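You operate a simulated robot arm through the tools that you are given. There is no shell and no other tool.

You are at the controls of a simulated two-armed robot. One attempt, no reset.

## Task
Pick up the short mallet with one hand, pass it to the other hand and put it on the spot under the jack oil pump spout.

The check looks at the end state, three seconds after you hand in, the way a careful person would. Anything else that was tipped, shoved, dropped, spilled or broken makes it a failure.

## Robot
Two 7-joint arms with three-finger grippers on one trunk, on a base that moves. Base frame: it is fixed to the floor where the robot stands at the start and does not move with it; the origin is under the middle of the robot, x ahead of it, y to its left, z up. Lengths are in m, angles in rad, forces in N, time in s.
The left shoulder is at the start at [0.046, 0.154, 0.996], the right one opposite. With the tool pointing down near the work surface each hand reaches from about 0.1 to 0.62 m from the robot's upright axis, wherever it stands, measured 20 degrees to its own side. Places, roughly: short mallet [1, -1.5, 0.75]; spot under the jack oil pump spout (15x15 cm) [2.64, -2.84, 0.86]. Payload 2.69 kg a hand.
Tool frame (each hand has its own): the origin (TCP) lies between the finger pads and is the grasp point; the fingertips stand 0.029 m ahead of it; z points along the fingers, y is the line along which they close. The gripper opens to 0.12 m; its body begins 0.078 m behind the TCP.
Orientation is that of the tool frame in the base frame, as a unit quaternion [x, y, z, w]. With the fingers straight down and closing along the base's y, the tool's x points along the base's -x, its y along +y and its z along -z.

## Interface
- The arms move only by the tool nudge_tool. It takes "left_moves", "right_moves" or both (then of equal length, played together; a hand with none holds still); each is a list that holds one entry, the list of rows, each a list of 7 numbers: the shift along the tool's x, y, z in m, then the turn, a rotation vector about the tool's x, y, z in rad, then the closure in counts, from 0 (fully open) to 255 (shut). In form: [[[tx, ty, tz, wx, wy, wz, jaw], ...]]. A call has 1 to 20 rows; each row shifts and turns the commanded pose from where the row before left it, along the tool's axes as they then stand. Rows are played at 5 a second. More than 0.05 m and 0.15 rad between two rows, or a gripper value outside its range, and nothing of the call is played. A pose out of reach is approached as far as the arm can. The call stops where the force on the tool passes 40 N (or 10 N more than at its start, if that is more) or the arm is blocked; 0.2 s more then pass. Each finger travels about 0.1362 m/s and halts on what it meets, pressing with about 39 N; the grip force reading is that of the motor and also rises with nothing between the fingers. The clock runs only during rows and for 0.2 s after the last one: add rows that do not move to give the fingers time. It gives the time, the measured TCP pose, the force on the tool (base axes), the opening and the grip force at its end, in the units of the frame above (readings bear some noise), with the torque about the TCP (base axes, N m) and any sound that the robot's microphone picked up, and new pictures: "pictures" is both (left out), scene, wrist or none (wrist: the cameras of the hands that moved).
- Cameras (640 x 400 px; columns grow to the right, rows downward): "scene" is now at [0.1635, -0.0118, 1.1711]; the picture's right is [-0.11, -0.99, 0.00], its down [-0.30, 0.03, -0.95] and it looks along [0.95, -0.11, -0.30] (base axes); focal length 214 px, centre (320, 200). "left" rides on the left gripper at [0.063, 0, -0.104] in its tool frame; the picture's right is [0.00, 1.00, 0.00], its down [-0.83, 0.00, -0.56] and it looks along [-0.56, 0.00, 0.83] (tool axes); focal length 275 px, centre (320, 200). "right" rides on the right gripper at [0.063, 0, -0.104] in its tool frame; the picture's right is [0.00, 1.00, 0.00], its down [-0.83, 0.00, -0.56] and it looks along [-0.56, 0.00, 0.83] (tool axes); focal length 275 px, centre (320, 200). There is no depth. A picture from a camera that has moved, and an enlarged one, comes with that camera's place and axes in the base frame and with its lens.
- move_column(by): moves the trunk up (or, below 0, down) by that many m; the arms and the scene camera ride with it, the base frame stays. It gives what a move gives, with no picture.
- drive_base(legs): drives the robot by 1 to 6 legs, each [ahead, left, turn to the left] in m, m and rad, along the robot's own axes; the way and the turn of a leg run together, so that a leg with both is an arc; at most 1.5 m and 3.142 rad a leg. The arms and the cameras ride along, it lands a little off, and it stops where it bumps. It gives what a move gives, and a new picture of the scene camera.
- turn_head(pan, tilt): turns the head with the scene camera to pan (to the left, within 1.396 rad either way) and tilt (down, from -0.506 to 1.204), counted from straight ahead of the robot (the tilt from the chest, where the trunk bows). It gives what a move gives, and a new picture of the scene camera.
- enlarge(camera, box): a new picture of the part [left, top, right, bottom] of that camera's present view, enlarged. It takes no simulated time.
- sign_off(): hands the job in; it is judged then, once.

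Places have to be worked out from the pictures, the camera data and where the tool is seen. Open the grippers and draw the arms clear of the work before you hand the job in, unless the task says otherwise.

The tools are called after ">>>" as a command line: name --argument value ..., lists and objects as JSON in quotes. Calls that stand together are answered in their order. nudge_tool: Moves the arms, as the interface text tells. Its arguments: {"type":"object","properties":{"left_moves":{"type":"array"},"right_moves":{"type":"array"},"pictures":{"type":"string","enum":["both","scene","wrist","none"]}},"required":[]} The other tools are called the same way: move_column (by) moves the trunk up or down; drive_base (legs) drives the base; turn_head (pan, tilt) turns the head that bears the scene camera; enlarge (camera, box) takes an enlarged picture of a part of a camera's view; sign_off () hands the job in.

At the start:

```text
time_s: 0.0
left_ee_pos: [0.3841, 0.1321, 1.0284]
left_tool_rot: [-0.001, 1.0, 0.0, 0.001]
left_contact_force: [0.4, -0.4, 0.2]
left_wrist_torque: [0.03, 0.0, 0.0]
left_opening: 0.12
left_grasp_force: 0.1
right_ee_pos: [0.3274, -0.106, 1.1218]
right_tool_rot: [0.001, 1.0, 0.001, 0.0]
right_contact_force: [-1.3, 0.0, -1.1]
right_wrist_torque: [-0.04, 0.0, 0.0]
right_opening: 0.1201
right_grasp_force: 0.1
trunk travel left (down, up): [-0.365, 0.073]
robot x, y, heading: [-0.0011, -0.0023, 0.008]
head pan, tilt (commanded): [-0.113, 0.305]
```

scene: 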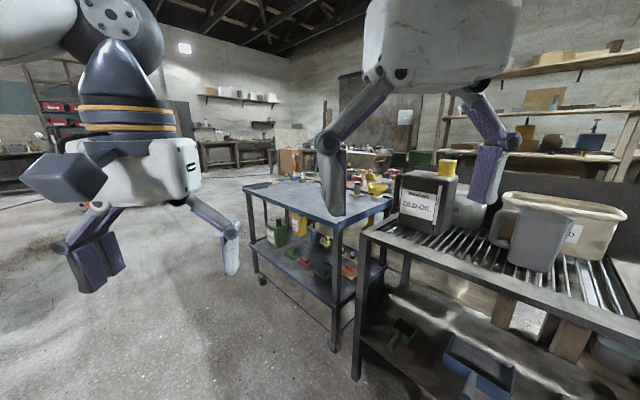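
right: 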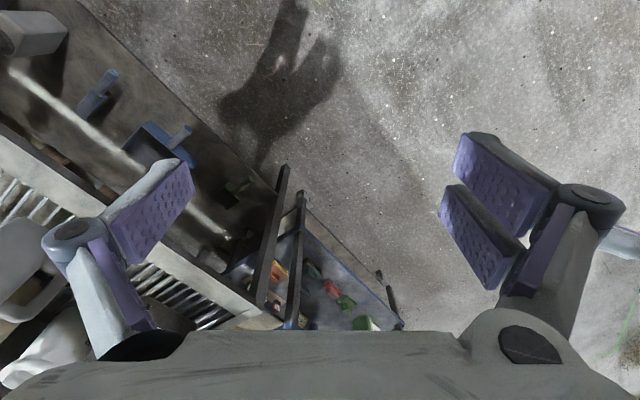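
left: 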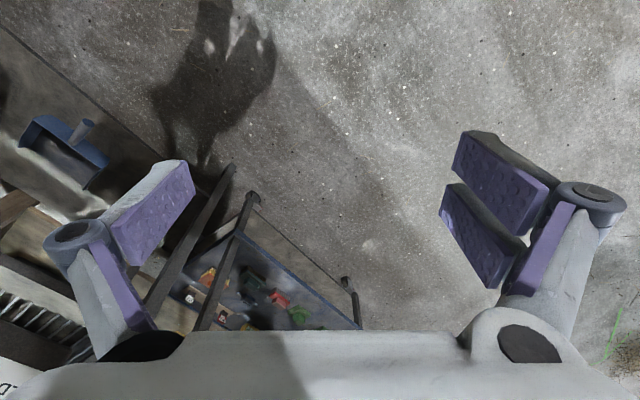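

The scene shows a metal slatted table ahead-right and a blue cart; the mallet is supposed to be at about [1, -1.5, 0.75], to my right. I turn the head right to look there.

>>> turn_head --pan -0.95 --tilt 0.4

```text
time_s: 1.2
left_ee_pos: [0.384, 0.1325, 1.0276]
left_tool_rot: [0.0, 1.0, 0.0, 0.0]
left_contact_force: [-0.3, -0.5, -0.6]
left_wrist_torque: [-0.02, -0.02, 0.01]
left_opening: 0.1198
left_grasp_force: 0.0
right_ee_pos: [0.3266, -0.1063, 1.1232]
right_tool_rot: [0.0, 1.0, -0.001, 0.001]
right_contact_force: [-0.2, -0.2, -0.2]
right_wrist_torque: [-0.01, 0.0, 0.0]
right_opening: 0.1199
right_grasp_force: 0.0
trunk travel left (down, up): [-0.365, 0.073]
robot x, y, heading: [0.0007, 0.0026, 0.002]
head pan, tilt (commanded): [-0.949, 0.4]
camera scene: at [0.1247, -0.0766, 1.1624], right [-0.81, -0.58, 0.0], down [-0.23, 0.32, -0.92], along [0.54, -0.75, -0.39], focal length 214 px, centre (320, 200)
```

scene: 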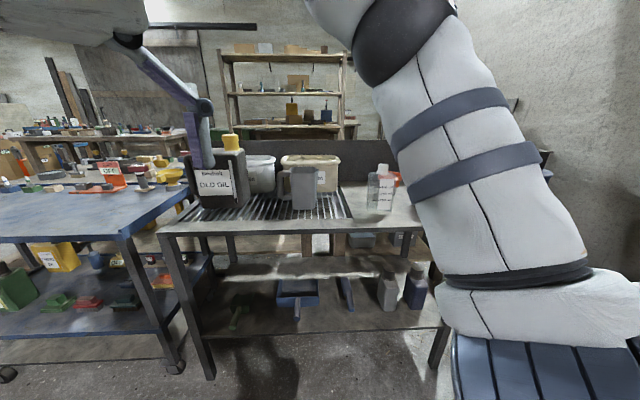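

The slatted oil table lies ahead-right, with the mallet point projecting near the mug and tub. I enlarge that area.

>>> enlarge --camera "scene" --box '[150, 110, 450, 300]'

>>> enlarge --camera "scene" --box '[0, 100, 240, 250]'

```text
2.11 times, centred on (300, 205) of scene
camera zoom: at [0.1247, -0.0766, 1.1624], right [-0.81, -0.58, 0.0], down [-0.23, 0.32, -0.92], along [0.54, -0.75, -0.39], focal length 452 px, centre (362, 190)
```

zoom: 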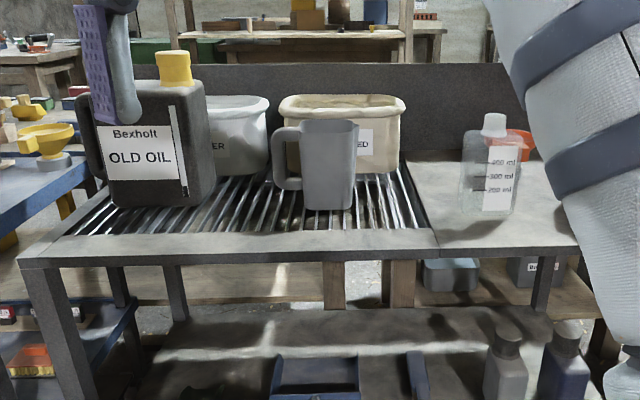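

```text
2.67 times, centred on (120, 175) of scene
camera zoom: at [0.1247, -0.0766, 1.1624], right [-0.81, -0.58, 0.0], down [-0.23, 0.32, -0.92], along [0.54, -0.75, -0.39], focal length 572 px, centre (853, 267)
```

zoom: 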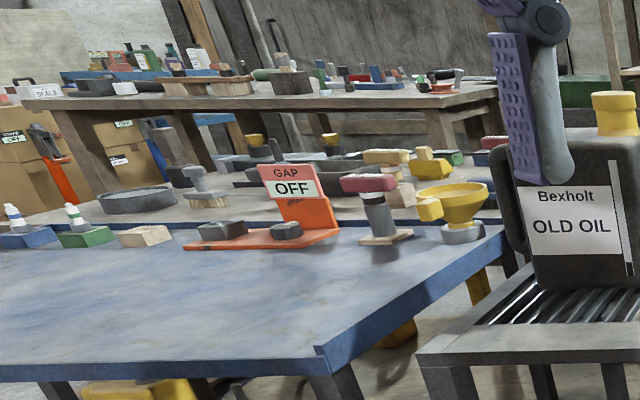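

The mallet isn't clearly visible; the grey back panel or tub may hide it. I pan further right and also back to the centre to map the room.

>>> turn_head --pan -1.396 --tilt 0.3

>>> turn_head --pan -0.5 --tilt 0.25

```text
time_s: 2.1
left_ee_pos: [0.384, 0.1326, 1.0281]
left_tool_rot: [0.0, 1.0, 0.0, -0.001]
left_contact_force: [-0.2, 0.2, 0.4]
left_wrist_torque: [0.01, 0.02, 0.0]
left_opening: 0.1202
left_grasp_force: 0.1
right_ee_pos: [0.3272, -0.1057, 1.122]
right_tool_rot: [0.0, 1.0, 0.0, 0.0]
right_contact_force: [-0.7, 0.2, -0.2]
right_wrist_torque: [-0.01, 0.02, -0.04]
right_opening: 0.12
right_grasp_force: 0.1
trunk travel left (down, up): [-0.365, 0.073]
robot x, y, heading: [0.0, -0.0029, -0.002]
head pan, tilt (commanded): [-1.396, 0.3]
camera scene: at [0.087, -0.0932, 1.1717], right [-0.98, -0.17, 0.0], down [-0.05, 0.29, -0.96], along [0.17, -0.94, -0.3], focal length 214 px, centre (320, 200)
```

scene: 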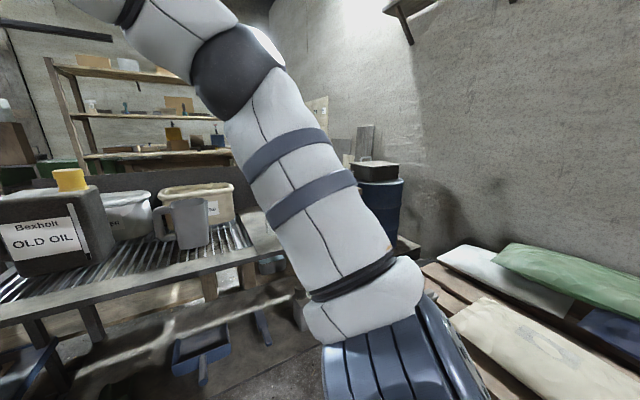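

```text
time_s: 3.3
left_ee_pos: [0.3837, 0.1332, 1.0286]
left_tool_rot: [0.0, 1.0, 0.0, 0.0]
left_contact_force: [-0.3, 0.0, 0.4]
left_wrist_torque: [-0.02, 0.0, 0.0]
left_opening: 0.1199
left_grasp_force: 0.0
right_ee_pos: [0.3268, -0.105, 1.1225]
right_tool_rot: [0.001, 1.0, 0.0, 0.0]
right_contact_force: [0.6, 1.6, 0.2]
right_wrist_torque: [0.0, 0.01, 0.01]
right_opening: 0.1201
right_grasp_force: 0.0
trunk travel left (down, up): [-0.365, 0.073]
robot x, y, heading: [-0.0009, -0.0011, 0.002]
head pan, tilt (commanded): [-0.499, 0.25]
camera scene: at [0.1527, -0.0461, 1.1764], right [-0.48, -0.88, 0.0], down [-0.22, 0.12, -0.97], along [0.85, -0.46, -0.25], focal length 214 px, centre (320, 200)
```

scene: 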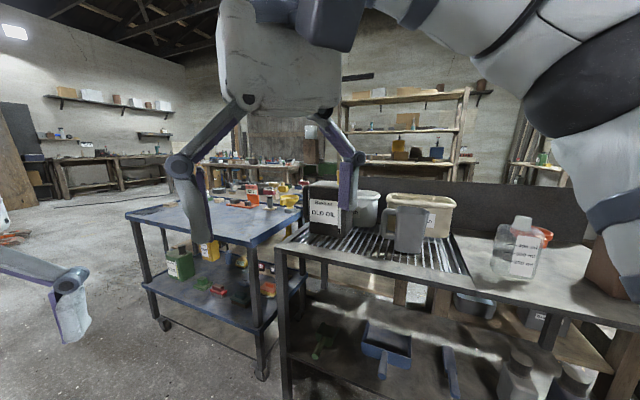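

The target spot projects near (398,165), which is the lower shelf of the wooden rack with the orange can. I enlarge that and the cart.

>>> enlarge --camera "scene" --box '[330, 80, 490, 180]'

>>> enlarge --camera "scene" --box '[120, 130, 360, 280]'

>>> enlarge --camera "scene" --box '[320, 130, 640, 330]'

```text
4.00 times, centred on (410, 130) of scene
camera zoom: at [0.1527, -0.0461, 1.1764], right [-0.48, -0.88, 0.0], down [-0.22, 0.12, -0.97], along [0.85, -0.46, -0.25], focal length 858 px, centre (-40, 480)
```

zoom: 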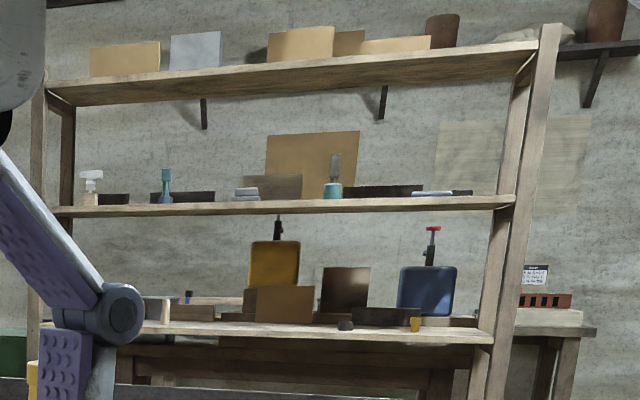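

```text
2.67 times, centred on (240, 205) of scene
camera zoom: at [0.1527, -0.0461, 1.1764], right [-0.48, -0.88, 0.0], down [-0.22, 0.12, -0.97], along [0.85, -0.46, -0.25], focal length 572 px, centre (533, 187)
```

zoom: 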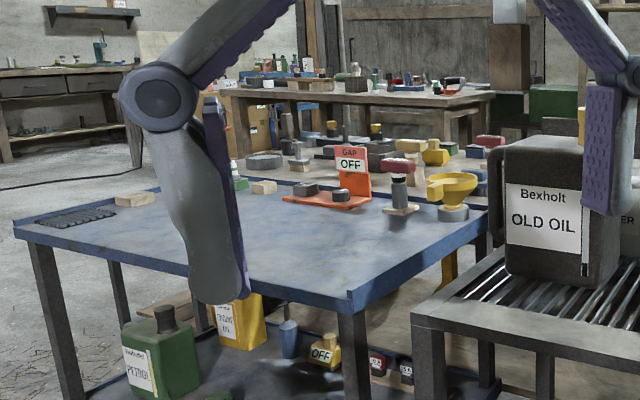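

```text
2.00 times, centred on (480, 230) of scene
camera zoom: at [0.1527, -0.0461, 1.1764], right [-0.48, -0.88, 0.0], down [-0.22, 0.12, -0.97], along [0.85, -0.46, -0.25], focal length 429 px, centre (0, 140)
```

zoom: 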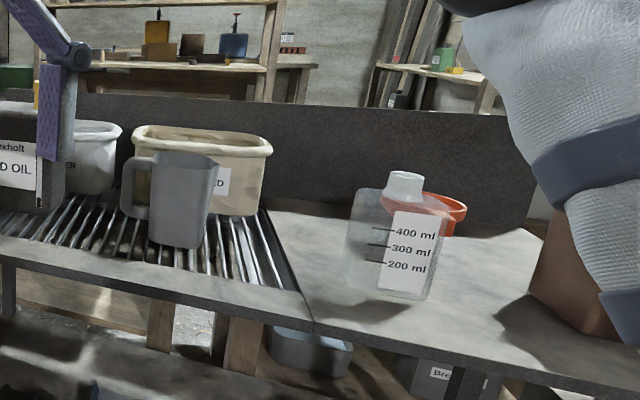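

The spot seems to be on the lower shelf of the rack against the far wall, and the mallet appears to be behind the oil table's grey panel. I raise the trunk for a better view and turn right in place (table edge is ~0.8 m away, hands reach only ~0.45).

>>> move_column --by 0.07

>>> drive_base --legs '[[0, 0, -1.4]]'

>>> turn_head --pan 0.0 --tilt 0.3

```text
time_s: 4.3
left_ee_pos: [0.3852, 0.133, 1.0969]
left_tool_rot: [-0.001, 1.0, 0.0, -0.001]
left_contact_force: [0.5, -0.4, -0.2]
left_wrist_torque: [0.02, 0.05, -0.02]
left_opening: 0.1201
left_grasp_force: 0.2
right_ee_pos: [0.3281, -0.1062, 1.1921]
right_tool_rot: [0.0, 1.0, 0.001, 0.0]
right_contact_force: [0.1, 0.0, -1.4]
right_wrist_torque: [0.02, 0.05, 0.02]
right_opening: 0.1198
right_grasp_force: 0.0
trunk travel left (down, up): [-0.435, 0.003]
robot x, y, heading: [0.0004, -0.0022, 0.002]
head pan, tilt (commanded): [-0.499, 0.25]
```

```text
time_s: 8.2
left_ee_pos: [0.2013, -0.3545, 1.0984]
left_tool_rot: [0.638, 0.77, -0.001, 0.0]
left_contact_force: [-0.2, 0.3, 0.5]
left_wrist_torque: [0.03, 0.0, 0.01]
left_opening: 0.1201
left_grasp_force: 0.0
right_ee_pos: [-0.0445, -0.3395, 1.1926]
right_tool_rot: [0.639, 0.769, -0.001, 0.002]
right_contact_force: [-0.9, 0.1, -0.5]
right_wrist_torque: [0.04, 0.05, 0.0]
right_opening: 0.1198
right_grasp_force: 0.1
trunk travel left (down, up): [-0.435, 0.003]
robot x, y, heading: [0.0003, -0.0001, -1.384]
head pan, tilt (commanded): [-0.499, 0.25]
camera scene: at [-0.0268, -0.0961, 1.257], right [-0.95, 0.31, 0.0], down [0.08, 0.23, -0.97], along [-0.3, -0.92, -0.25], focal length 214 px, centre (320, 200)
```

scene: 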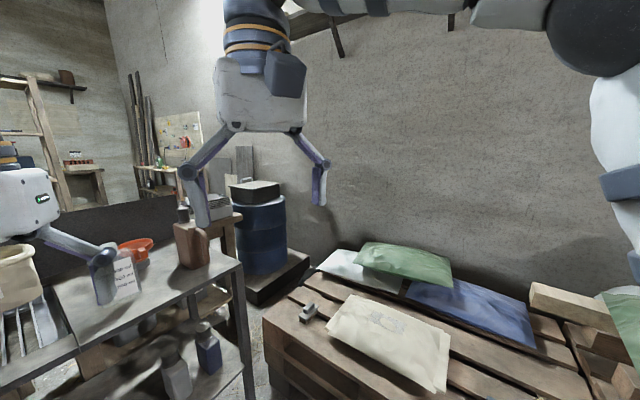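

```text
time_s: 9.1
left_ee_pos: [0.2019, -0.3536, 1.0989]
left_tool_rot: [0.638, 0.77, 0.0, 0.0]
left_contact_force: [0.7, -0.6, -0.6]
left_wrist_torque: [0.01, -0.01, -0.03]
left_opening: 0.1199
left_grasp_force: 0.0
right_ee_pos: [-0.0442, -0.3409, 1.192]
right_tool_rot: [0.638, 0.77, -0.001, 0.002]
right_contact_force: [0.0, 0.0, 0.0]
right_wrist_torque: [0.03, -0.02, -0.02]
right_opening: 0.1199
right_grasp_force: 0.1
trunk travel left (down, up): [-0.435, 0.003]
robot x, y, heading: [-0.0011, -0.0014, -1.384]
head pan, tilt (commanded): [0.0, 0.3]
camera scene: at [0.0192, -0.099, 1.2523], right [-0.98, -0.18, 0.0], down [-0.05, 0.29, -0.96], along [0.18, -0.94, -0.3], focal length 214 px, centre (320, 200)
```

scene: 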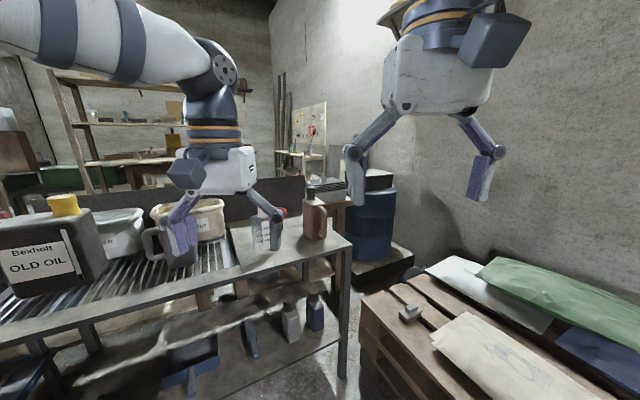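

The right end is closed off by the drum and pallet; a wooden bench seems to stand behind the oil table and cart. I turn back left and inspect the route around the left of the blue cart.

>>> drive_base --legs '[[0, 0, 1.4], [-0.2, 0.5, 0]]'

>>> turn_head --pan 0.0 --tilt 0.25

>>> turn_head --pan 0.6 --tilt 0.25

```text
time_s: 16.8
left_ee_pos: [0.1686, 0.6317, 1.0986]
left_tool_rot: [-0.018, 1.0, 0.001, 0.0]
left_contact_force: [0.8, 0.1, 0.3]
left_wrist_torque: [0.0, 0.03, 0.01]
left_opening: 0.1198
left_grasp_force: 0.1
right_ee_pos: [0.1193, 0.3908, 1.1919]
right_tool_rot: [-0.018, 1.0, 0.0, 0.002]
right_contact_force: [0.3, -0.1, 0.4]
right_wrist_torque: [-0.03, 0.03, 0.01]
right_opening: 0.12
right_grasp_force: 0.1
trunk travel left (down, up): [-0.435, 0.003]
robot x, y, heading: [-0.2107, 0.4875, 0.032]
head pan, tilt (commanded): [0.0, 0.3]
camera scene: at [-0.1102, 0.4879, 1.2523], right [0.04, -1.0, 0.0], down [-0.3, -0.01, -0.96], along [0.95, 0.04, -0.3], focal length 214 px, centre (320, 200)
```

scene: 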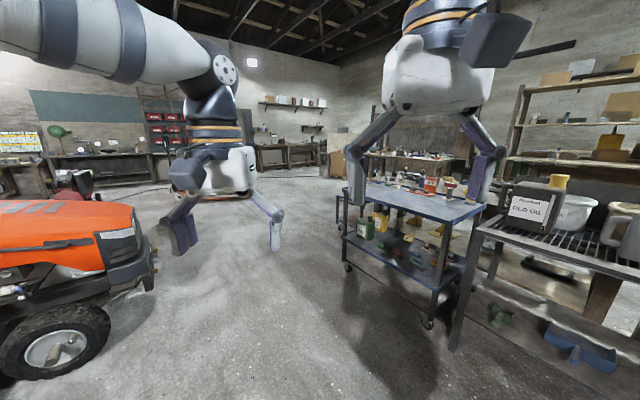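

```text
time_s: 17.5
left_ee_pos: [0.1683, 0.6303, 1.0978]
left_tool_rot: [-0.018, 1.0, 0.0, 0.001]
left_contact_force: [-0.8, -0.1, 0.6]
left_wrist_torque: [0.0, -0.02, 0.01]
left_opening: 0.1201
left_grasp_force: 0.1
right_ee_pos: [0.12, 0.3918, 1.1925]
right_tool_rot: [-0.019, 1.0, 0.001, 0.002]
right_contact_force: [0.0, -0.1, 0.9]
right_wrist_torque: [0.01, -0.03, -0.04]
right_opening: 0.1199
right_grasp_force: 0.2
trunk travel left (down, up): [-0.435, 0.003]
robot x, y, heading: [-0.2138, 0.4879, 0.038]
head pan, tilt (commanded): [0.0, 0.25]
camera scene: at [-0.1101, 0.4877, 1.257], right [0.04, -1.0, 0.0], down [-0.25, -0.01, -0.97], along [0.97, 0.04, -0.25], focal length 214 px, centre (320, 200)
```

scene: 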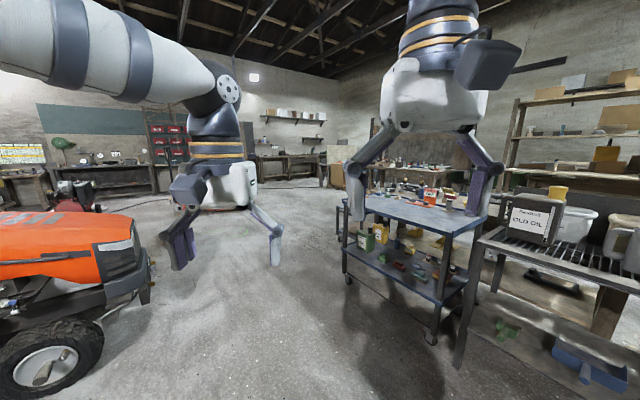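

```text
time_s: 18.5
left_ee_pos: [0.1701, 0.6319, 1.0986]
left_tool_rot: [-0.018, 1.0, 0.0, -0.001]
left_contact_force: [0.3, 0.0, 1.2]
left_wrist_torque: [-0.02, 0.01, -0.06]
left_opening: 0.12
left_grasp_force: 0.1
right_ee_pos: [0.1195, 0.3905, 1.1924]
right_tool_rot: [-0.018, 1.0, 0.0, 0.001]
right_contact_force: [-1.2, -0.3, -0.3]
right_wrist_torque: [0.0, -0.01, -0.03]
right_opening: 0.1199
right_grasp_force: 0.1
trunk travel left (down, up): [-0.435, 0.003]
robot x, y, heading: [-0.2097, 0.4857, 0.035]
head pan, tilt (commanded): [0.6, 0.25]
camera scene: at [-0.1283, 0.5398, 1.257], right [0.59, -0.8, 0.0], down [-0.2, -0.15, -0.97], along [0.78, 0.58, -0.25], focal length 214 px, centre (320, 200)
```

scene: 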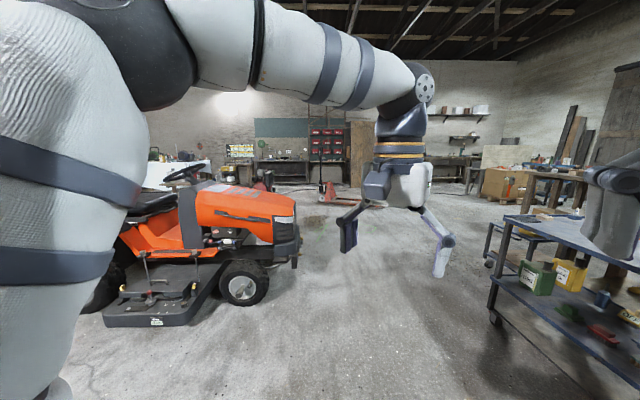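

There is open floor between the tractor nose (~[1.36,1.9]) and the cart corner (~[1.75,0.35]). I drive through the middle and look right.

>>> drive_base --legs '[[1.2, 0.4, 0], [1.0, 0.1, 0]]'

>>> turn_head --pan -0.9 --tilt 0.35

>>> turn_head --pan -0.3 --tilt 0.35

```text
time_s: 29.7
left_ee_pos: [2.3614, 1.1735, 1.0987]
left_tool_rot: [-0.008, 1.0, 0.0, 0.0]
left_contact_force: [0.3, -0.6, 0.8]
left_wrist_torque: [-0.02, -0.01, -0.04]
left_opening: 0.1199
left_grasp_force: 0.2
right_ee_pos: [2.3083, 0.9347, 1.1927]
right_tool_rot: [-0.008, 1.0, 0.001, 0.002]
right_contact_force: [1.2, -0.3, -0.1]
right_wrist_torque: [0.01, 0.04, -0.01]
right_opening: 0.1199
right_grasp_force: 0.0
trunk travel left (down, up): [-0.435, 0.003]
robot x, y, heading: [1.9792, 1.0325, 0.013]
head pan, tilt (commanded): [0.6, 0.25]
camera scene: at [2.0631, 1.0868, 1.257], right [0.58, -0.81, 0.0], down [-0.2, -0.14, -0.97], along [0.79, 0.56, -0.25], focal length 214 px, centre (320, 200)
```

scene: 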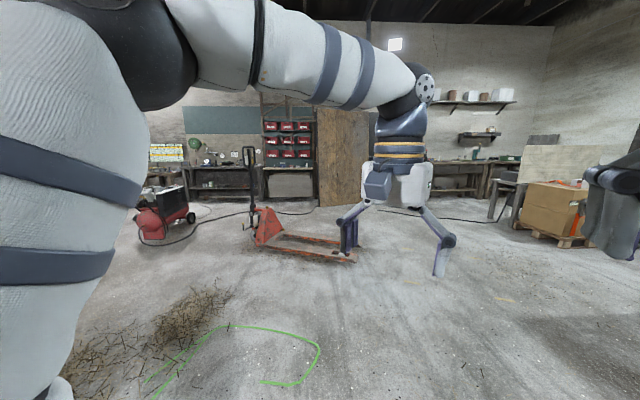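

```text
time_s: 31.3
left_ee_pos: [2.3617, 1.1727, 1.0994]
left_tool_rot: [-0.009, 1.0, 0.0, 0.0]
left_contact_force: [-0.2, -0.1, -0.5]
left_wrist_torque: [0.02, -0.03, 0.01]
left_opening: 0.12
left_grasp_force: 0.0
right_ee_pos: [2.3089, 0.934, 1.192]
right_tool_rot: [-0.009, 1.0, 0.001, 0.002]
right_contact_force: [0.5, -0.5, 0.2]
right_wrist_torque: [0.01, -0.02, -0.03]
right_opening: 0.1202
right_grasp_force: 0.0
trunk travel left (down, up): [-0.435, 0.003]
robot x, y, heading: [1.9809, 1.0375, 0.017]
head pan, tilt (commanded): [-0.901, 0.351]
camera scene: at [2.046, 0.9607, 1.2476], right [-0.77, -0.64, 0.0], down [-0.22, 0.27, -0.94], along [0.6, -0.73, -0.34], focal length 214 px, centre (320, 200)
```

scene: 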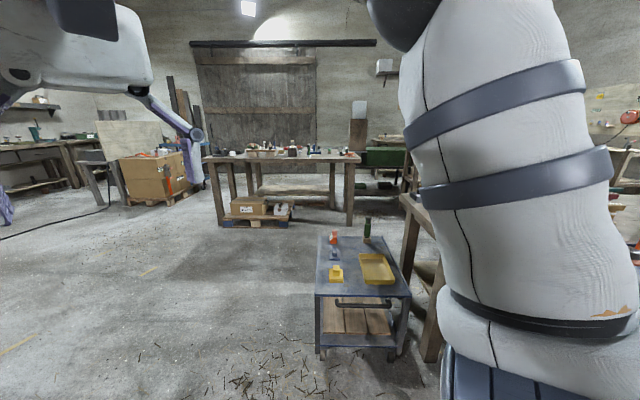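

```text
time_s: 32.3
left_ee_pos: [2.3608, 1.1732, 1.0976]
left_tool_rot: [-0.009, 1.0, 0.0, 0.0]
left_contact_force: [-0.1, -0.3, 1.0]
left_wrist_torque: [0.01, 0.0, -0.01]
left_opening: 0.12
left_grasp_force: 0.1
right_ee_pos: [2.3071, 0.9338, 1.1915]
right_tool_rot: [-0.009, 1.0, 0.0, 0.002]
right_contact_force: [-0.5, -0.1, -0.1]
right_wrist_torque: [-0.02, 0.01, 0.0]
right_opening: 0.1198
right_grasp_force: 0.1
trunk travel left (down, up): [-0.435, 0.003]
robot x, y, heading: [1.9778, 1.0326, 0.02]
head pan, tilt (commanded): [-0.3, 0.351]
camera scene: at [2.0763, 1.0066, 1.2476], right [-0.28, -0.96, 0.0], down [-0.33, 0.1, -0.94], along [0.9, -0.26, -0.34], focal length 214 px, centre (320, 200)
```

scene: 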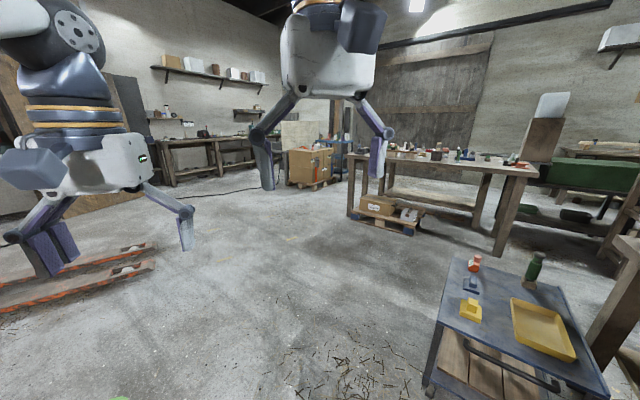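

A low trolley and the end of a long wooden bench are at the right, with free floor beyond. I turn the robot right to look along the bench.

>>> drive_base --legs '[[0.3, 0.0, -1.2]]'

>>> turn_head --pan 0.1 --tilt 0.35

```text
time_s: 35.7
left_ee_pos: [2.4831, 0.5742, 1.0993]
left_tool_rot: [0.558, 0.83, 0.0, 0.0]
left_contact_force: [-0.3, 0.3, -0.2]
left_wrist_torque: [0.01, -0.01, -0.02]
left_opening: 0.1196
left_grasp_force: 0.1
right_ee_pos: [2.24, 0.5353, 1.1929]
right_tool_rot: [0.557, 0.83, 0.0, 0.003]
right_contact_force: [-0.3, -0.4, -0.6]
right_wrist_torque: [0.01, 0.02, -0.01]
right_opening: 0.1201
right_grasp_force: 0.1
trunk travel left (down, up): [-0.435, 0.003]
robot x, y, heading: [2.2131, 0.8806, -1.183]
head pan, tilt (commanded): [-0.3, 0.351]
camera scene: at [2.2263, 0.7792, 1.2476], right [-1.0, -0.09, 0.0], down [-0.03, 0.34, -0.94], along [0.08, -0.94, -0.34], focal length 214 px, centre (320, 200)
```

scene: 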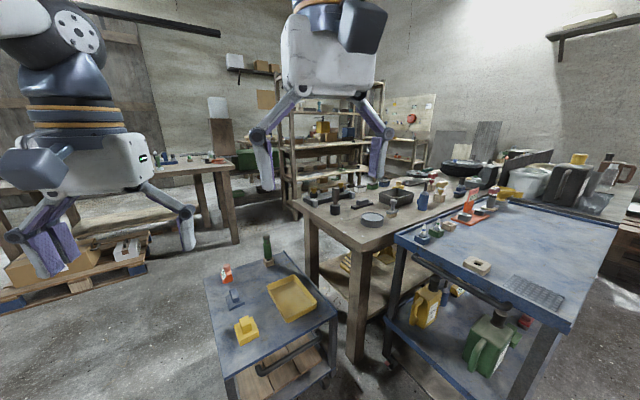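

```text
time_s: 36.5
left_ee_pos: [2.4827, 0.5739, 1.0989]
left_tool_rot: [0.558, 0.83, 0.0, 0.0]
left_contact_force: [0.0, 0.2, 0.5]
left_wrist_torque: [-0.01, -0.03, 0.0]
left_opening: 0.1201
left_grasp_force: 0.1
right_ee_pos: [2.2397, 0.5368, 1.1924]
right_tool_rot: [0.558, 0.83, 0.0, 0.002]
right_contact_force: [-0.9, -0.2, -0.2]
right_wrist_torque: [0.0, 0.0, -0.01]
right_opening: 0.1203
right_grasp_force: 0.0
trunk travel left (down, up): [-0.435, 0.003]
robot x, y, heading: [2.2167, 0.8805, -1.182]
head pan, tilt (commanded): [0.099, 0.351]
camera scene: at [2.2616, 0.7898, 1.2476], right [-0.88, -0.47, 0.0], down [-0.16, 0.3, -0.94], along [0.44, -0.83, -0.34], focal length 214 px, centre (320, 200)
```

scene: 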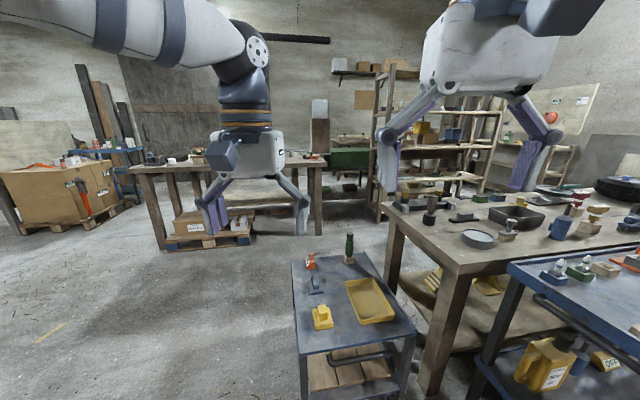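

A long bench with many tools runs to the far end where the mallet should be; the rack is across a ~1.4 m aisle. I zoom in on the bench, and the rack, before driving in.

>>> enlarge --camera "scene" --box '[380, 150, 640, 310]'

>>> enlarge --camera "scene" --box '[300, 50, 640, 260]'

```text
2.46 times, centred on (510, 230) of scene
camera zoom: at [2.2616, 0.7898, 1.2476], right [-0.88, -0.47, 0.0], down [-0.16, 0.3, -0.94], along [0.44, -0.83, -0.34], focal length 528 px, centre (-148, 126)
```

zoom: 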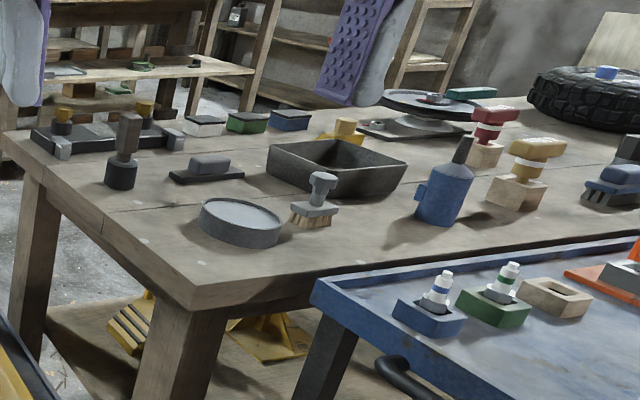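

```text
1.88 times, centred on (470, 155) of scene
camera zoom: at [2.2616, 0.7898, 1.2476], right [-0.88, -0.47, 0.0], down [-0.16, 0.3, -0.94], along [0.44, -0.83, -0.34], focal length 404 px, centre (38, 285)
```

zoom: 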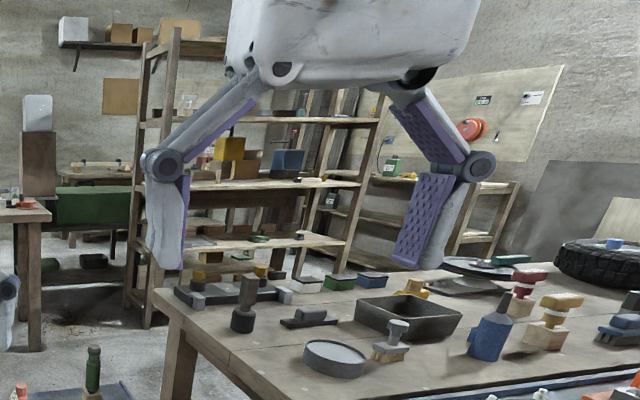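

Items line the bench; the robot must round the low trolley (corners ~[2.59,0.33], [2.93,-0.09]) and then enter the aisle. First waypoint is about [3.2,0.6], keeping the heading.

>>> drive_base --legs '[[0.6, 0.8, 0]]'

>>> turn_head --pan 0.0 --tilt 0.5

>>> turn_head --pan -0.5 --tilt 0.4

```text
time_s: 43.2
left_ee_pos: [3.4742, 0.3338, 1.098]
left_tool_rot: [0.552, 0.834, 0.0, 0.0]
left_contact_force: [-0.4, 0.3, -0.8]
left_wrist_torque: [0.01, -0.02, -0.02]
left_opening: 0.12
left_grasp_force: 0.0
right_ee_pos: [3.2312, 0.2931, 1.1939]
right_tool_rot: [0.552, 0.834, 0.0, 0.002]
right_contact_force: [0.5, -0.3, 0.8]
right_wrist_torque: [0.01, 0.02, -0.04]
right_opening: 0.1202
right_grasp_force: 0.0
trunk travel left (down, up): [-0.435, 0.003]
robot x, y, heading: [3.1995, 0.6355, -1.169]
head pan, tilt (commanded): [0.099, 0.351]
camera scene: at [3.2495, 0.5472, 1.2476], right [-0.88, -0.48, 0.0], down [-0.17, 0.3, -0.94], along [0.45, -0.82, -0.34], focal length 214 px, centre (320, 200)
```

scene: 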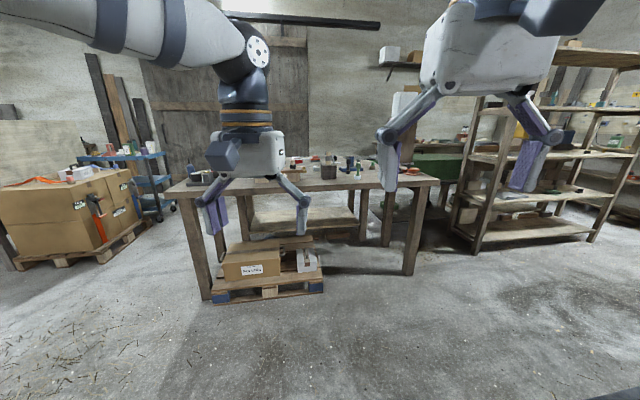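

```text
time_s: 43.9
left_ee_pos: [3.4732, 0.3351, 1.0989]
left_tool_rot: [0.552, 0.834, 0.001, -0.001]
left_contact_force: [-0.2, 0.0, 0.0]
left_wrist_torque: [0.0, -0.03, 0.0]
left_opening: 0.1197
left_grasp_force: 0.0
right_ee_pos: [3.2318, 0.2951, 1.1929]
right_tool_rot: [0.552, 0.834, 0.0, 0.002]
right_contact_force: [0.4, 0.8, -0.1]
right_wrist_torque: [0.0, 0.0, 0.0]
right_opening: 0.12
right_grasp_force: 0.0
trunk travel left (down, up): [-0.435, 0.003]
robot x, y, heading: [3.2017, 0.6342, -1.172]
head pan, tilt (commanded): [0.0, 0.499]
camera scene: at [3.2403, 0.5451, 1.2339], right [-0.92, -0.39, 0.0], down [-0.19, 0.44, -0.88], along [0.34, -0.81, -0.48], focal length 214 px, centre (320, 200)
```

scene: 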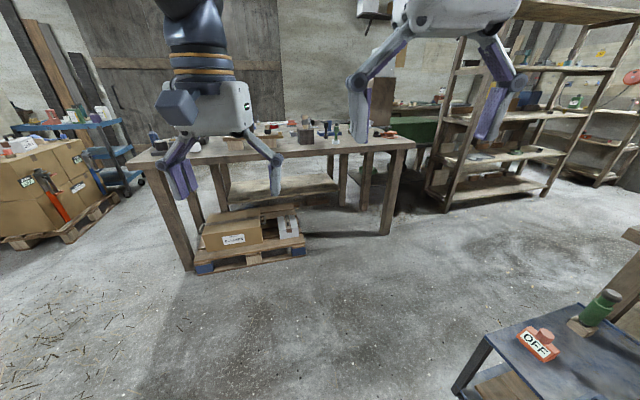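

```text
time_s: 44.8
left_ee_pos: [3.4731, 0.334, 1.0988]
left_tool_rot: [0.552, 0.834, 0.0, 0.0]
left_contact_force: [0.3, 0.4, -0.3]
left_wrist_torque: [-0.02, 0.04, -0.01]
left_opening: 0.1201
left_grasp_force: 0.0
right_ee_pos: [3.2316, 0.2929, 1.1935]
right_tool_rot: [0.552, 0.834, 0.0, 0.002]
right_contact_force: [0.1, -0.6, 0.8]
right_wrist_torque: [0.01, 0.02, 0.0]
right_opening: 0.1199
right_grasp_force: 0.0
trunk travel left (down, up): [-0.435, 0.003]
robot x, y, heading: [3.2002, 0.6329, -1.167]
head pan, tilt (commanded): [-0.499, 0.4]
camera scene: at [3.1958, 0.5366, 1.243], right [-1.0, 0.1, 0.0], down [0.04, 0.39, -0.92], along [-0.09, -0.92, -0.39], focal length 214 px, centre (320, 200)
```

scene: 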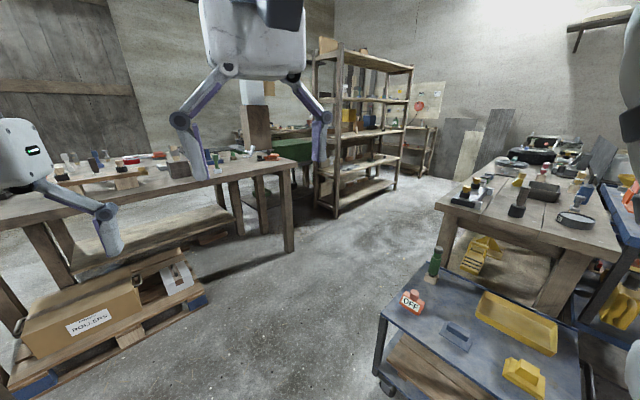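

The picture confirms: trolley leg ~[2.83,-0.02], table leg ~[3.34,-1.19], rack front post ~[2.77,-1.89]. I drive around the trolley corner into the gap mid-line.

>>> drive_base --legs '[[0.69, -0.02, 0], [0.38, -0.32, 0]]'

>>> turn_head --pan -1.0 --tilt 0.45

```text
time_s: 51.3
left_ee_pos: [3.5649, -0.777, 1.0986]
left_tool_rot: [0.554, 0.833, 0.0, -0.001]
left_contact_force: [-0.2, 0.1, 0.3]
left_wrist_torque: [0.0, 0.0, -0.03]
left_opening: 0.1199
left_grasp_force: 0.1
right_ee_pos: [3.3242, -0.8147, 1.193]
right_tool_rot: [0.555, 0.832, 0.0, 0.002]
right_contact_force: [0.1, 0.5, 0.1]
right_wrist_torque: [-0.01, 0.0, -0.02]
right_opening: 0.1201
right_grasp_force: 0.0
trunk travel left (down, up): [-0.435, 0.003]
robot x, y, heading: [3.2946, -0.4704, -1.171]
head pan, tilt (commanded): [-0.499, 0.4]
camera scene: at [3.2897, -0.5711, 1.243], right [-0.99, 0.1, 0.0], down [0.04, 0.39, -0.92], along [-0.1, -0.92, -0.39], focal length 214 px, centre (320, 200)
```

scene: 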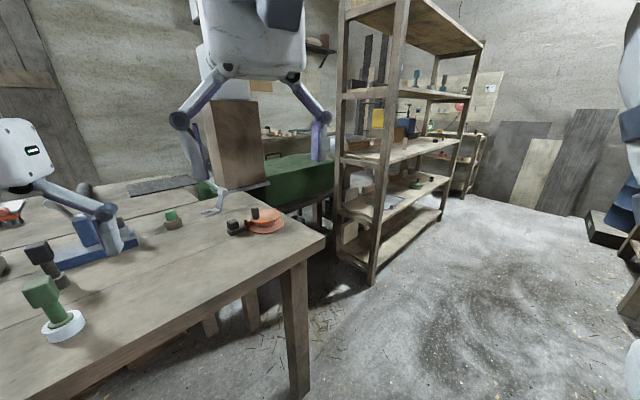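

```text
time_s: 52.2
left_ee_pos: [3.5662, -0.7739, 1.0982]
left_tool_rot: [0.554, 0.832, 0.0, -0.001]
left_contact_force: [-0.4, 0.1, -0.2]
left_wrist_torque: [0.0, 0.0, 0.02]
left_opening: 0.12
left_grasp_force: 0.1
right_ee_pos: [3.3247, -0.814, 1.1935]
right_tool_rot: [0.555, 0.832, 0.0, 0.002]
right_contact_force: [-0.1, -0.2, 0.2]
right_wrist_torque: [0.05, 0.0, 0.01]
right_opening: 0.1197
right_grasp_force: 0.2
trunk travel left (down, up): [-0.435, 0.003]
robot x, y, heading: [3.2969, -0.4741, -1.171]
head pan, tilt (commanded): [-1.0, 0.45]
camera scene: at [3.2472, -0.5544, 1.2383], right [-0.82, 0.57, 0.0], down [0.25, 0.36, -0.9], along [-0.51, -0.74, -0.44], focal length 214 px, centre (320, 200)
```

scene: 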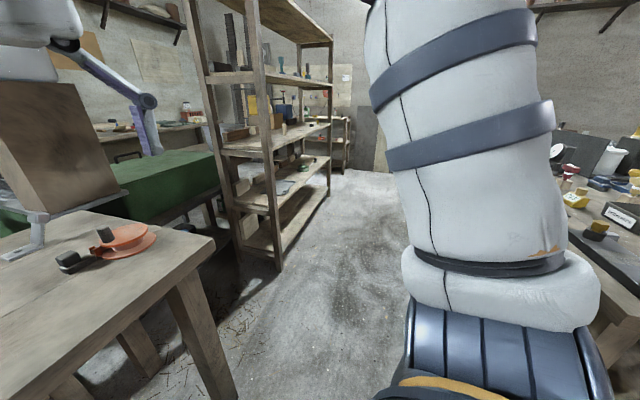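

The aisle is clear. I slide to about [2.85,-0.85] and turn right to face down the aisle.

>>> drive_base --legs '[[0.17, -0.55, 0], [0, 0, -1.3]]'

>>> turn_head --pan -0.2 --tilt 0.35

>>> turn_head --pan 0.3 --tilt 0.3

```text
time_s: 60.1
left_ee_pos: [2.64, -1.1822, 1.0987]
left_tool_rot: [0.944, 0.329, -0.001, 0.0]
left_contact_force: [-0.1, 0.4, -0.9]
left_wrist_torque: [-0.04, 0.0, -0.03]
left_opening: 0.1201
left_grasp_force: 0.1
right_ee_pos: [2.537, -0.9591, 1.1926]
right_tool_rot: [0.945, 0.328, -0.002, 0.002]
right_contact_force: [0.2, -0.3, 0.3]
right_wrist_torque: [0.04, -0.01, -0.01]
right_opening: 0.12
right_grasp_force: 0.1
trunk travel left (down, up): [-0.435, 0.003]
robot x, y, heading: [2.8604, -0.8395, -2.477]
head pan, tilt (commanded): [-1.0, 0.45]
camera scene: at [2.7681, -0.8149, 1.2383], right [0.32, 0.95, 0.0], down [0.41, -0.14, -0.9], along [-0.85, 0.29, -0.44], focal length 214 px, centre (320, 200)
```

scene: 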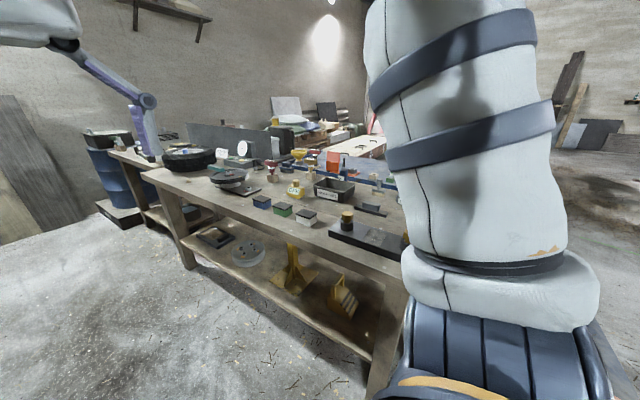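

```text
time_s: 61.2
left_ee_pos: [2.6407, -1.1821, 1.0988]
left_tool_rot: [0.944, 0.329, 0.0, 0.0]
left_contact_force: [0.6, -0.2, -0.7]
left_wrist_torque: [-0.01, -0.02, -0.01]
left_opening: 0.12
left_grasp_force: 0.0
right_ee_pos: [2.536, -0.9596, 1.1926]
right_tool_rot: [0.944, 0.329, -0.001, 0.001]
right_contact_force: [-0.7, 0.5, -0.3]
right_wrist_torque: [0.03, -0.01, -0.01]
right_opening: 0.1197
right_grasp_force: 0.0
trunk travel left (down, up): [-0.435, 0.003]
robot x, y, heading: [2.8563, -0.8393, -2.469]
head pan, tilt (commanded): [-0.201, 0.351]
camera scene: at [2.7719, -0.8867, 1.2475], right [-0.45, 0.89, 0.0], down [0.31, 0.16, -0.94], along [-0.84, -0.42, -0.34], focal length 214 px, centre (320, 200)
```

scene: 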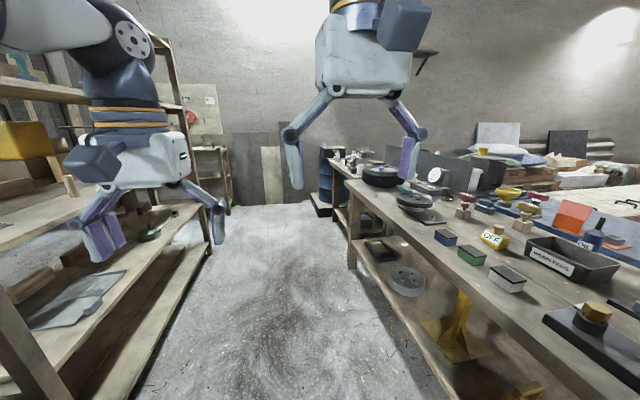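

```text
time_s: 62.1
left_ee_pos: [2.6406, -1.1814, 1.0993]
left_tool_rot: [0.944, 0.329, 0.0, 0.0]
left_contact_force: [-0.7, 0.6, -0.3]
left_wrist_torque: [-0.01, 0.02, -0.03]
left_opening: 0.12
left_grasp_force: 0.1
right_ee_pos: [2.5373, -0.9594, 1.1922]
right_tool_rot: [0.945, 0.328, -0.002, 0.002]
right_contact_force: [0.9, -1.2, 0.3]
right_wrist_torque: [0.0, -0.01, 0.0]
right_opening: 0.12
right_grasp_force: 0.1
trunk travel left (down, up): [-0.435, 0.003]
robot x, y, heading: [2.8584, -0.8376, -2.476]
head pan, tilt (commanded): [0.3, 0.3]
camera scene: at [2.8022, -0.9217, 1.2523], right [-0.82, 0.57, 0.0], down [0.17, 0.24, -0.96], along [-0.54, -0.79, -0.3], focal length 214 px, centre (320, 200)
```

scene: 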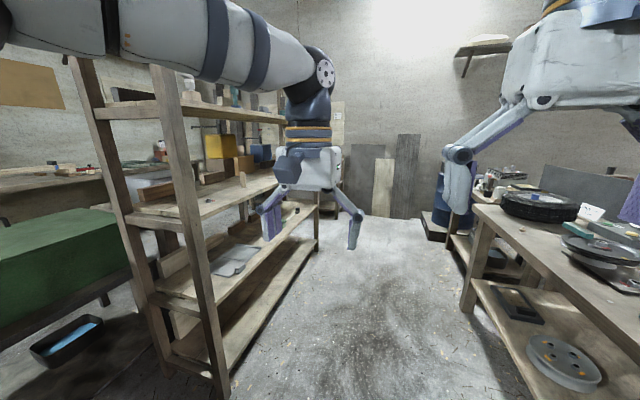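

Two benches line the right; the mallet point projects near (475,205), at the farther bench with several items. I enlarge there and at the rack's shelf.

>>> enlarge --camera "scene" --box '[430, 130, 640, 260]'

>>> enlarge --camera "scene" --box '[90, 80, 330, 230]'

```text
3.05 times, centred on (535, 195) of scene
camera zoom: at [2.8022, -0.9217, 1.2523], right [-0.82, 0.57, 0.0], down [0.17, 0.24, -0.96], along [-0.54, -0.79, -0.3], focal length 654 px, centre (-335, 215)
```

zoom: 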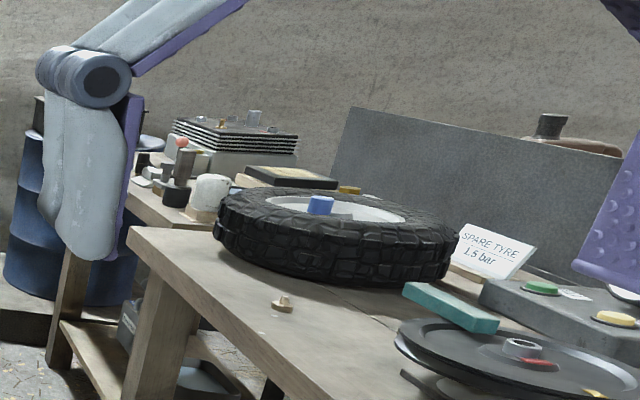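

```text
2.67 times, centred on (210, 155) of scene
camera zoom: at [2.8022, -0.9217, 1.2523], right [-0.82, 0.57, 0.0], down [0.17, 0.24, -0.96], along [-0.54, -0.79, -0.3], focal length 572 px, centre (613, 320)
```

zoom: 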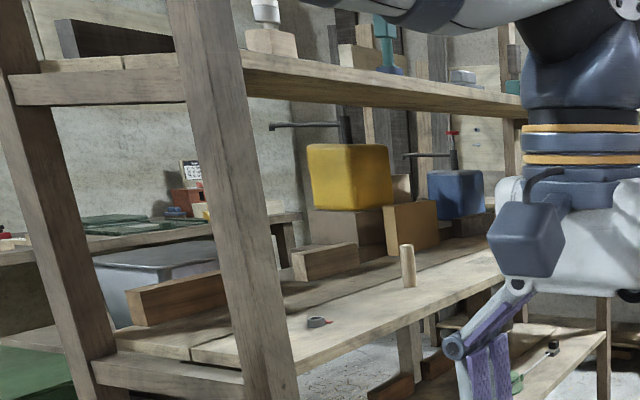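

The rack's shelf holds a yellow and a blue pump can with spouts; the second bench's items sit past the tyre. I drive 1.2 m ahead down the aisle.

>>> drive_base --legs '[[1.2, 0.05, 0]]'

>>> turn_head --pan -0.3 --tilt 0.4

>>> turn_head --pan 0.9 --tilt 0.35

```text
time_s: 68.2
left_ee_pos: [1.73, -1.9643, 1.0989]
left_tool_rot: [0.945, 0.328, -0.001, 0.0]
left_contact_force: [-0.7, -0.2, 0.6]
left_wrist_torque: [-0.01, -0.01, -0.05]
left_opening: 0.12
left_grasp_force: 0.1
right_ee_pos: [1.6276, -1.7423, 1.193]
right_tool_rot: [0.945, 0.328, -0.001, 0.001]
right_contact_force: [0.7, 0.5, 0.2]
right_wrist_torque: [0.0, -0.03, -0.02]
right_opening: 0.1203
right_grasp_force: 0.0
trunk travel left (down, up): [-0.435, 0.003]
robot x, y, heading: [1.9517, -1.6209, -2.475]
head pan, tilt (commanded): [0.3, 0.3]
camera scene: at [1.8925, -1.7052, 1.2523], right [-0.82, 0.57, 0.0], down [0.17, 0.24, -0.96], along [-0.54, -0.79, -0.3], focal length 214 px, centre (320, 200)
```

scene: 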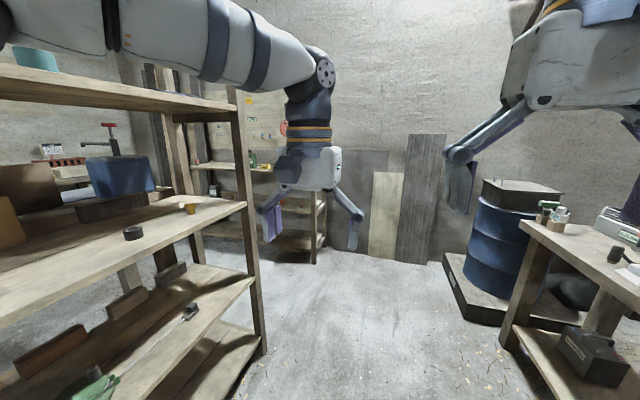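

```text
time_s: 69.2
left_ee_pos: [1.7302, -1.9656, 1.099]
left_tool_rot: [0.945, 0.328, 0.0, 0.0]
left_contact_force: [-1.2, -0.4, -0.6]
left_wrist_torque: [0.01, 0.0, 0.0]
left_opening: 0.1204
left_grasp_force: 0.1
right_ee_pos: [1.6272, -1.7428, 1.1925]
right_tool_rot: [0.945, 0.328, -0.001, 0.002]
right_contact_force: [1.5, 0.2, 0.9]
right_wrist_torque: [0.0, 0.0, 0.03]
right_opening: 0.1203
right_grasp_force: 0.1
trunk travel left (down, up): [-0.435, 0.003]
robot x, y, heading: [1.9511, -1.624, -2.47]
head pan, tilt (commanded): [-0.3, 0.4]
camera scene: at [1.8591, -1.6616, 1.243], right [-0.36, 0.93, 0.0], down [0.36, 0.14, -0.92], along [-0.86, -0.33, -0.39], focal length 214 px, centre (320, 200)
```

scene: 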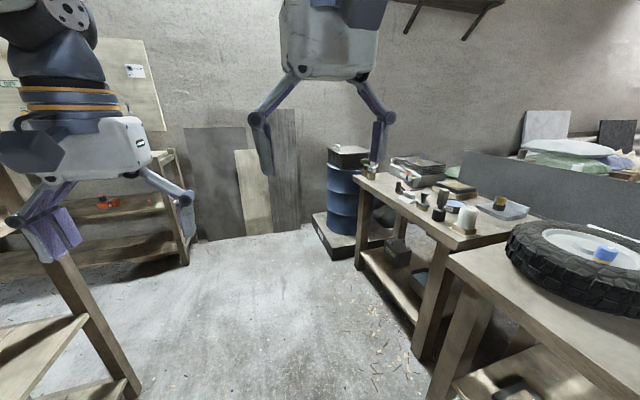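

```text
time_s: 70.6
left_ee_pos: [1.7302, -1.9659, 1.0989]
left_tool_rot: [0.945, 0.328, -0.001, 0.0]
left_contact_force: [-0.1, 0.3, 0.7]
left_wrist_torque: [-0.02, 0.0, 0.01]
left_opening: 0.12
left_grasp_force: 0.0
right_ee_pos: [1.6277, -1.7419, 1.1924]
right_tool_rot: [0.945, 0.328, -0.002, 0.002]
right_contact_force: [0.3, 0.6, 0.1]
right_wrist_torque: [-0.01, -0.03, 0.0]
right_opening: 0.1201
right_grasp_force: 0.0
trunk travel left (down, up): [-0.435, 0.003]
robot x, y, heading: [1.9447, -1.6219, -2.471]
head pan, tilt (commanded): [0.901, 0.351]
camera scene: at [1.9453, -1.7212, 1.2475], right [-1.0, 0.0, 0.0], down [0.0, 0.34, -0.94], along [0.0, -0.94, -0.34], focal length 214 px, centre (320, 200)
```

scene: 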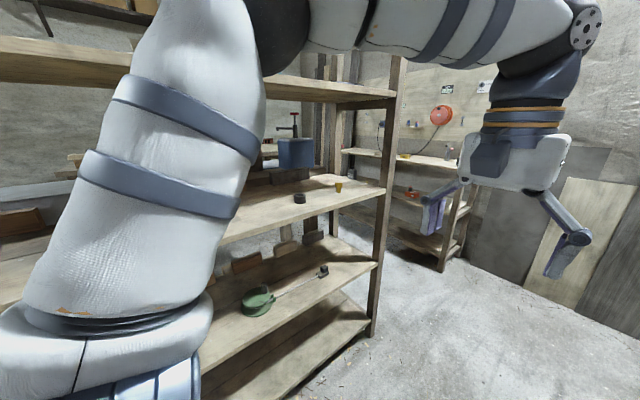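

The items near [0.7–0.8,-1.4] on the second bench look like the mallets. I drive to about [1.26,-2.03] and turn right to face the bench.

>>> drive_base --legs '[[0.79, -0.1, 0], [0, 0, -1.6]]'

>>> turn_head --pan 0.15 --tilt 0.5

```text
time_s: 78.8
left_ee_pos: [0.9272, -1.825, 1.0986]
left_tool_rot: [0.9, -0.436, 0.0, 0.0]
left_contact_force: [-0.2, -0.1, -0.4]
left_wrist_torque: [0.01, -0.03, 0.02]
left_opening: 0.1197
left_grasp_force: 0.0
right_ee_pos: [1.1498, -1.7225, 1.1929]
right_tool_rot: [0.9, -0.436, -0.003, -0.001]
right_contact_force: [-0.7, -0.3, 1.0]
right_wrist_torque: [0.01, 0.02, 0.0]
right_opening: 0.1203
right_grasp_force: 0.1
trunk travel left (down, up): [-0.435, 0.003]
robot x, y, heading: [1.2665, -2.0414, 2.24]
head pan, tilt (commanded): [0.901, 0.351]
camera scene: at [1.1723, -2.0403, 1.2476], right [0.0, 1.0, 0.0], down [0.34, 0.0, -0.94], along [-0.94, 0.0, -0.34], focal length 214 px, centre (320, 200)
```

scene: 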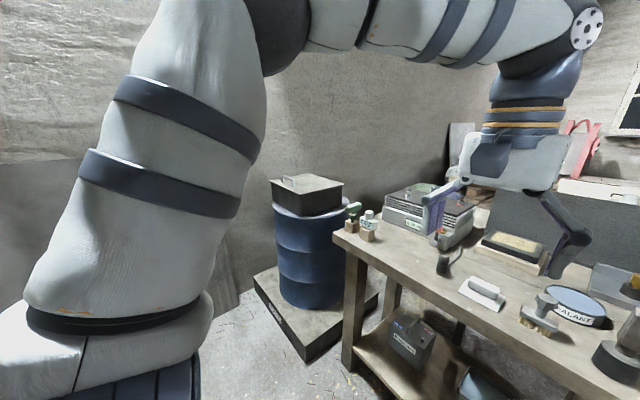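

```text
time_s: 79.9
left_ee_pos: [0.9259, -1.8238, 1.0984]
left_tool_rot: [0.9, -0.436, 0.0, 0.001]
left_contact_force: [0.3, -0.3, -0.1]
left_wrist_torque: [0.01, 0.0, -0.02]
left_opening: 0.1201
left_grasp_force: 0.1
right_ee_pos: [1.1485, -1.7235, 1.1929]
right_tool_rot: [0.9, -0.436, -0.002, 0.0]
right_contact_force: [0.2, 0.0, -0.9]
right_wrist_torque: [0.01, 0.01, -0.01]
right_opening: 0.1198
right_grasp_force: 0.0
trunk travel left (down, up): [-0.435, 0.003]
robot x, y, heading: [1.2685, -2.0441, 2.231]
head pan, tilt (commanded): [0.15, 0.499]
camera scene: at [1.1989, -1.9784, 1.2339], right [0.68, 0.73, 0.0], down [0.35, -0.33, -0.88], along [-0.64, 0.6, -0.48], focal length 214 px, centre (320, 200)
```

scene: 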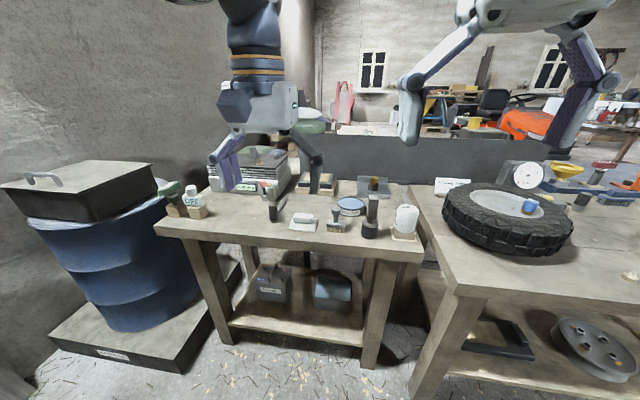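

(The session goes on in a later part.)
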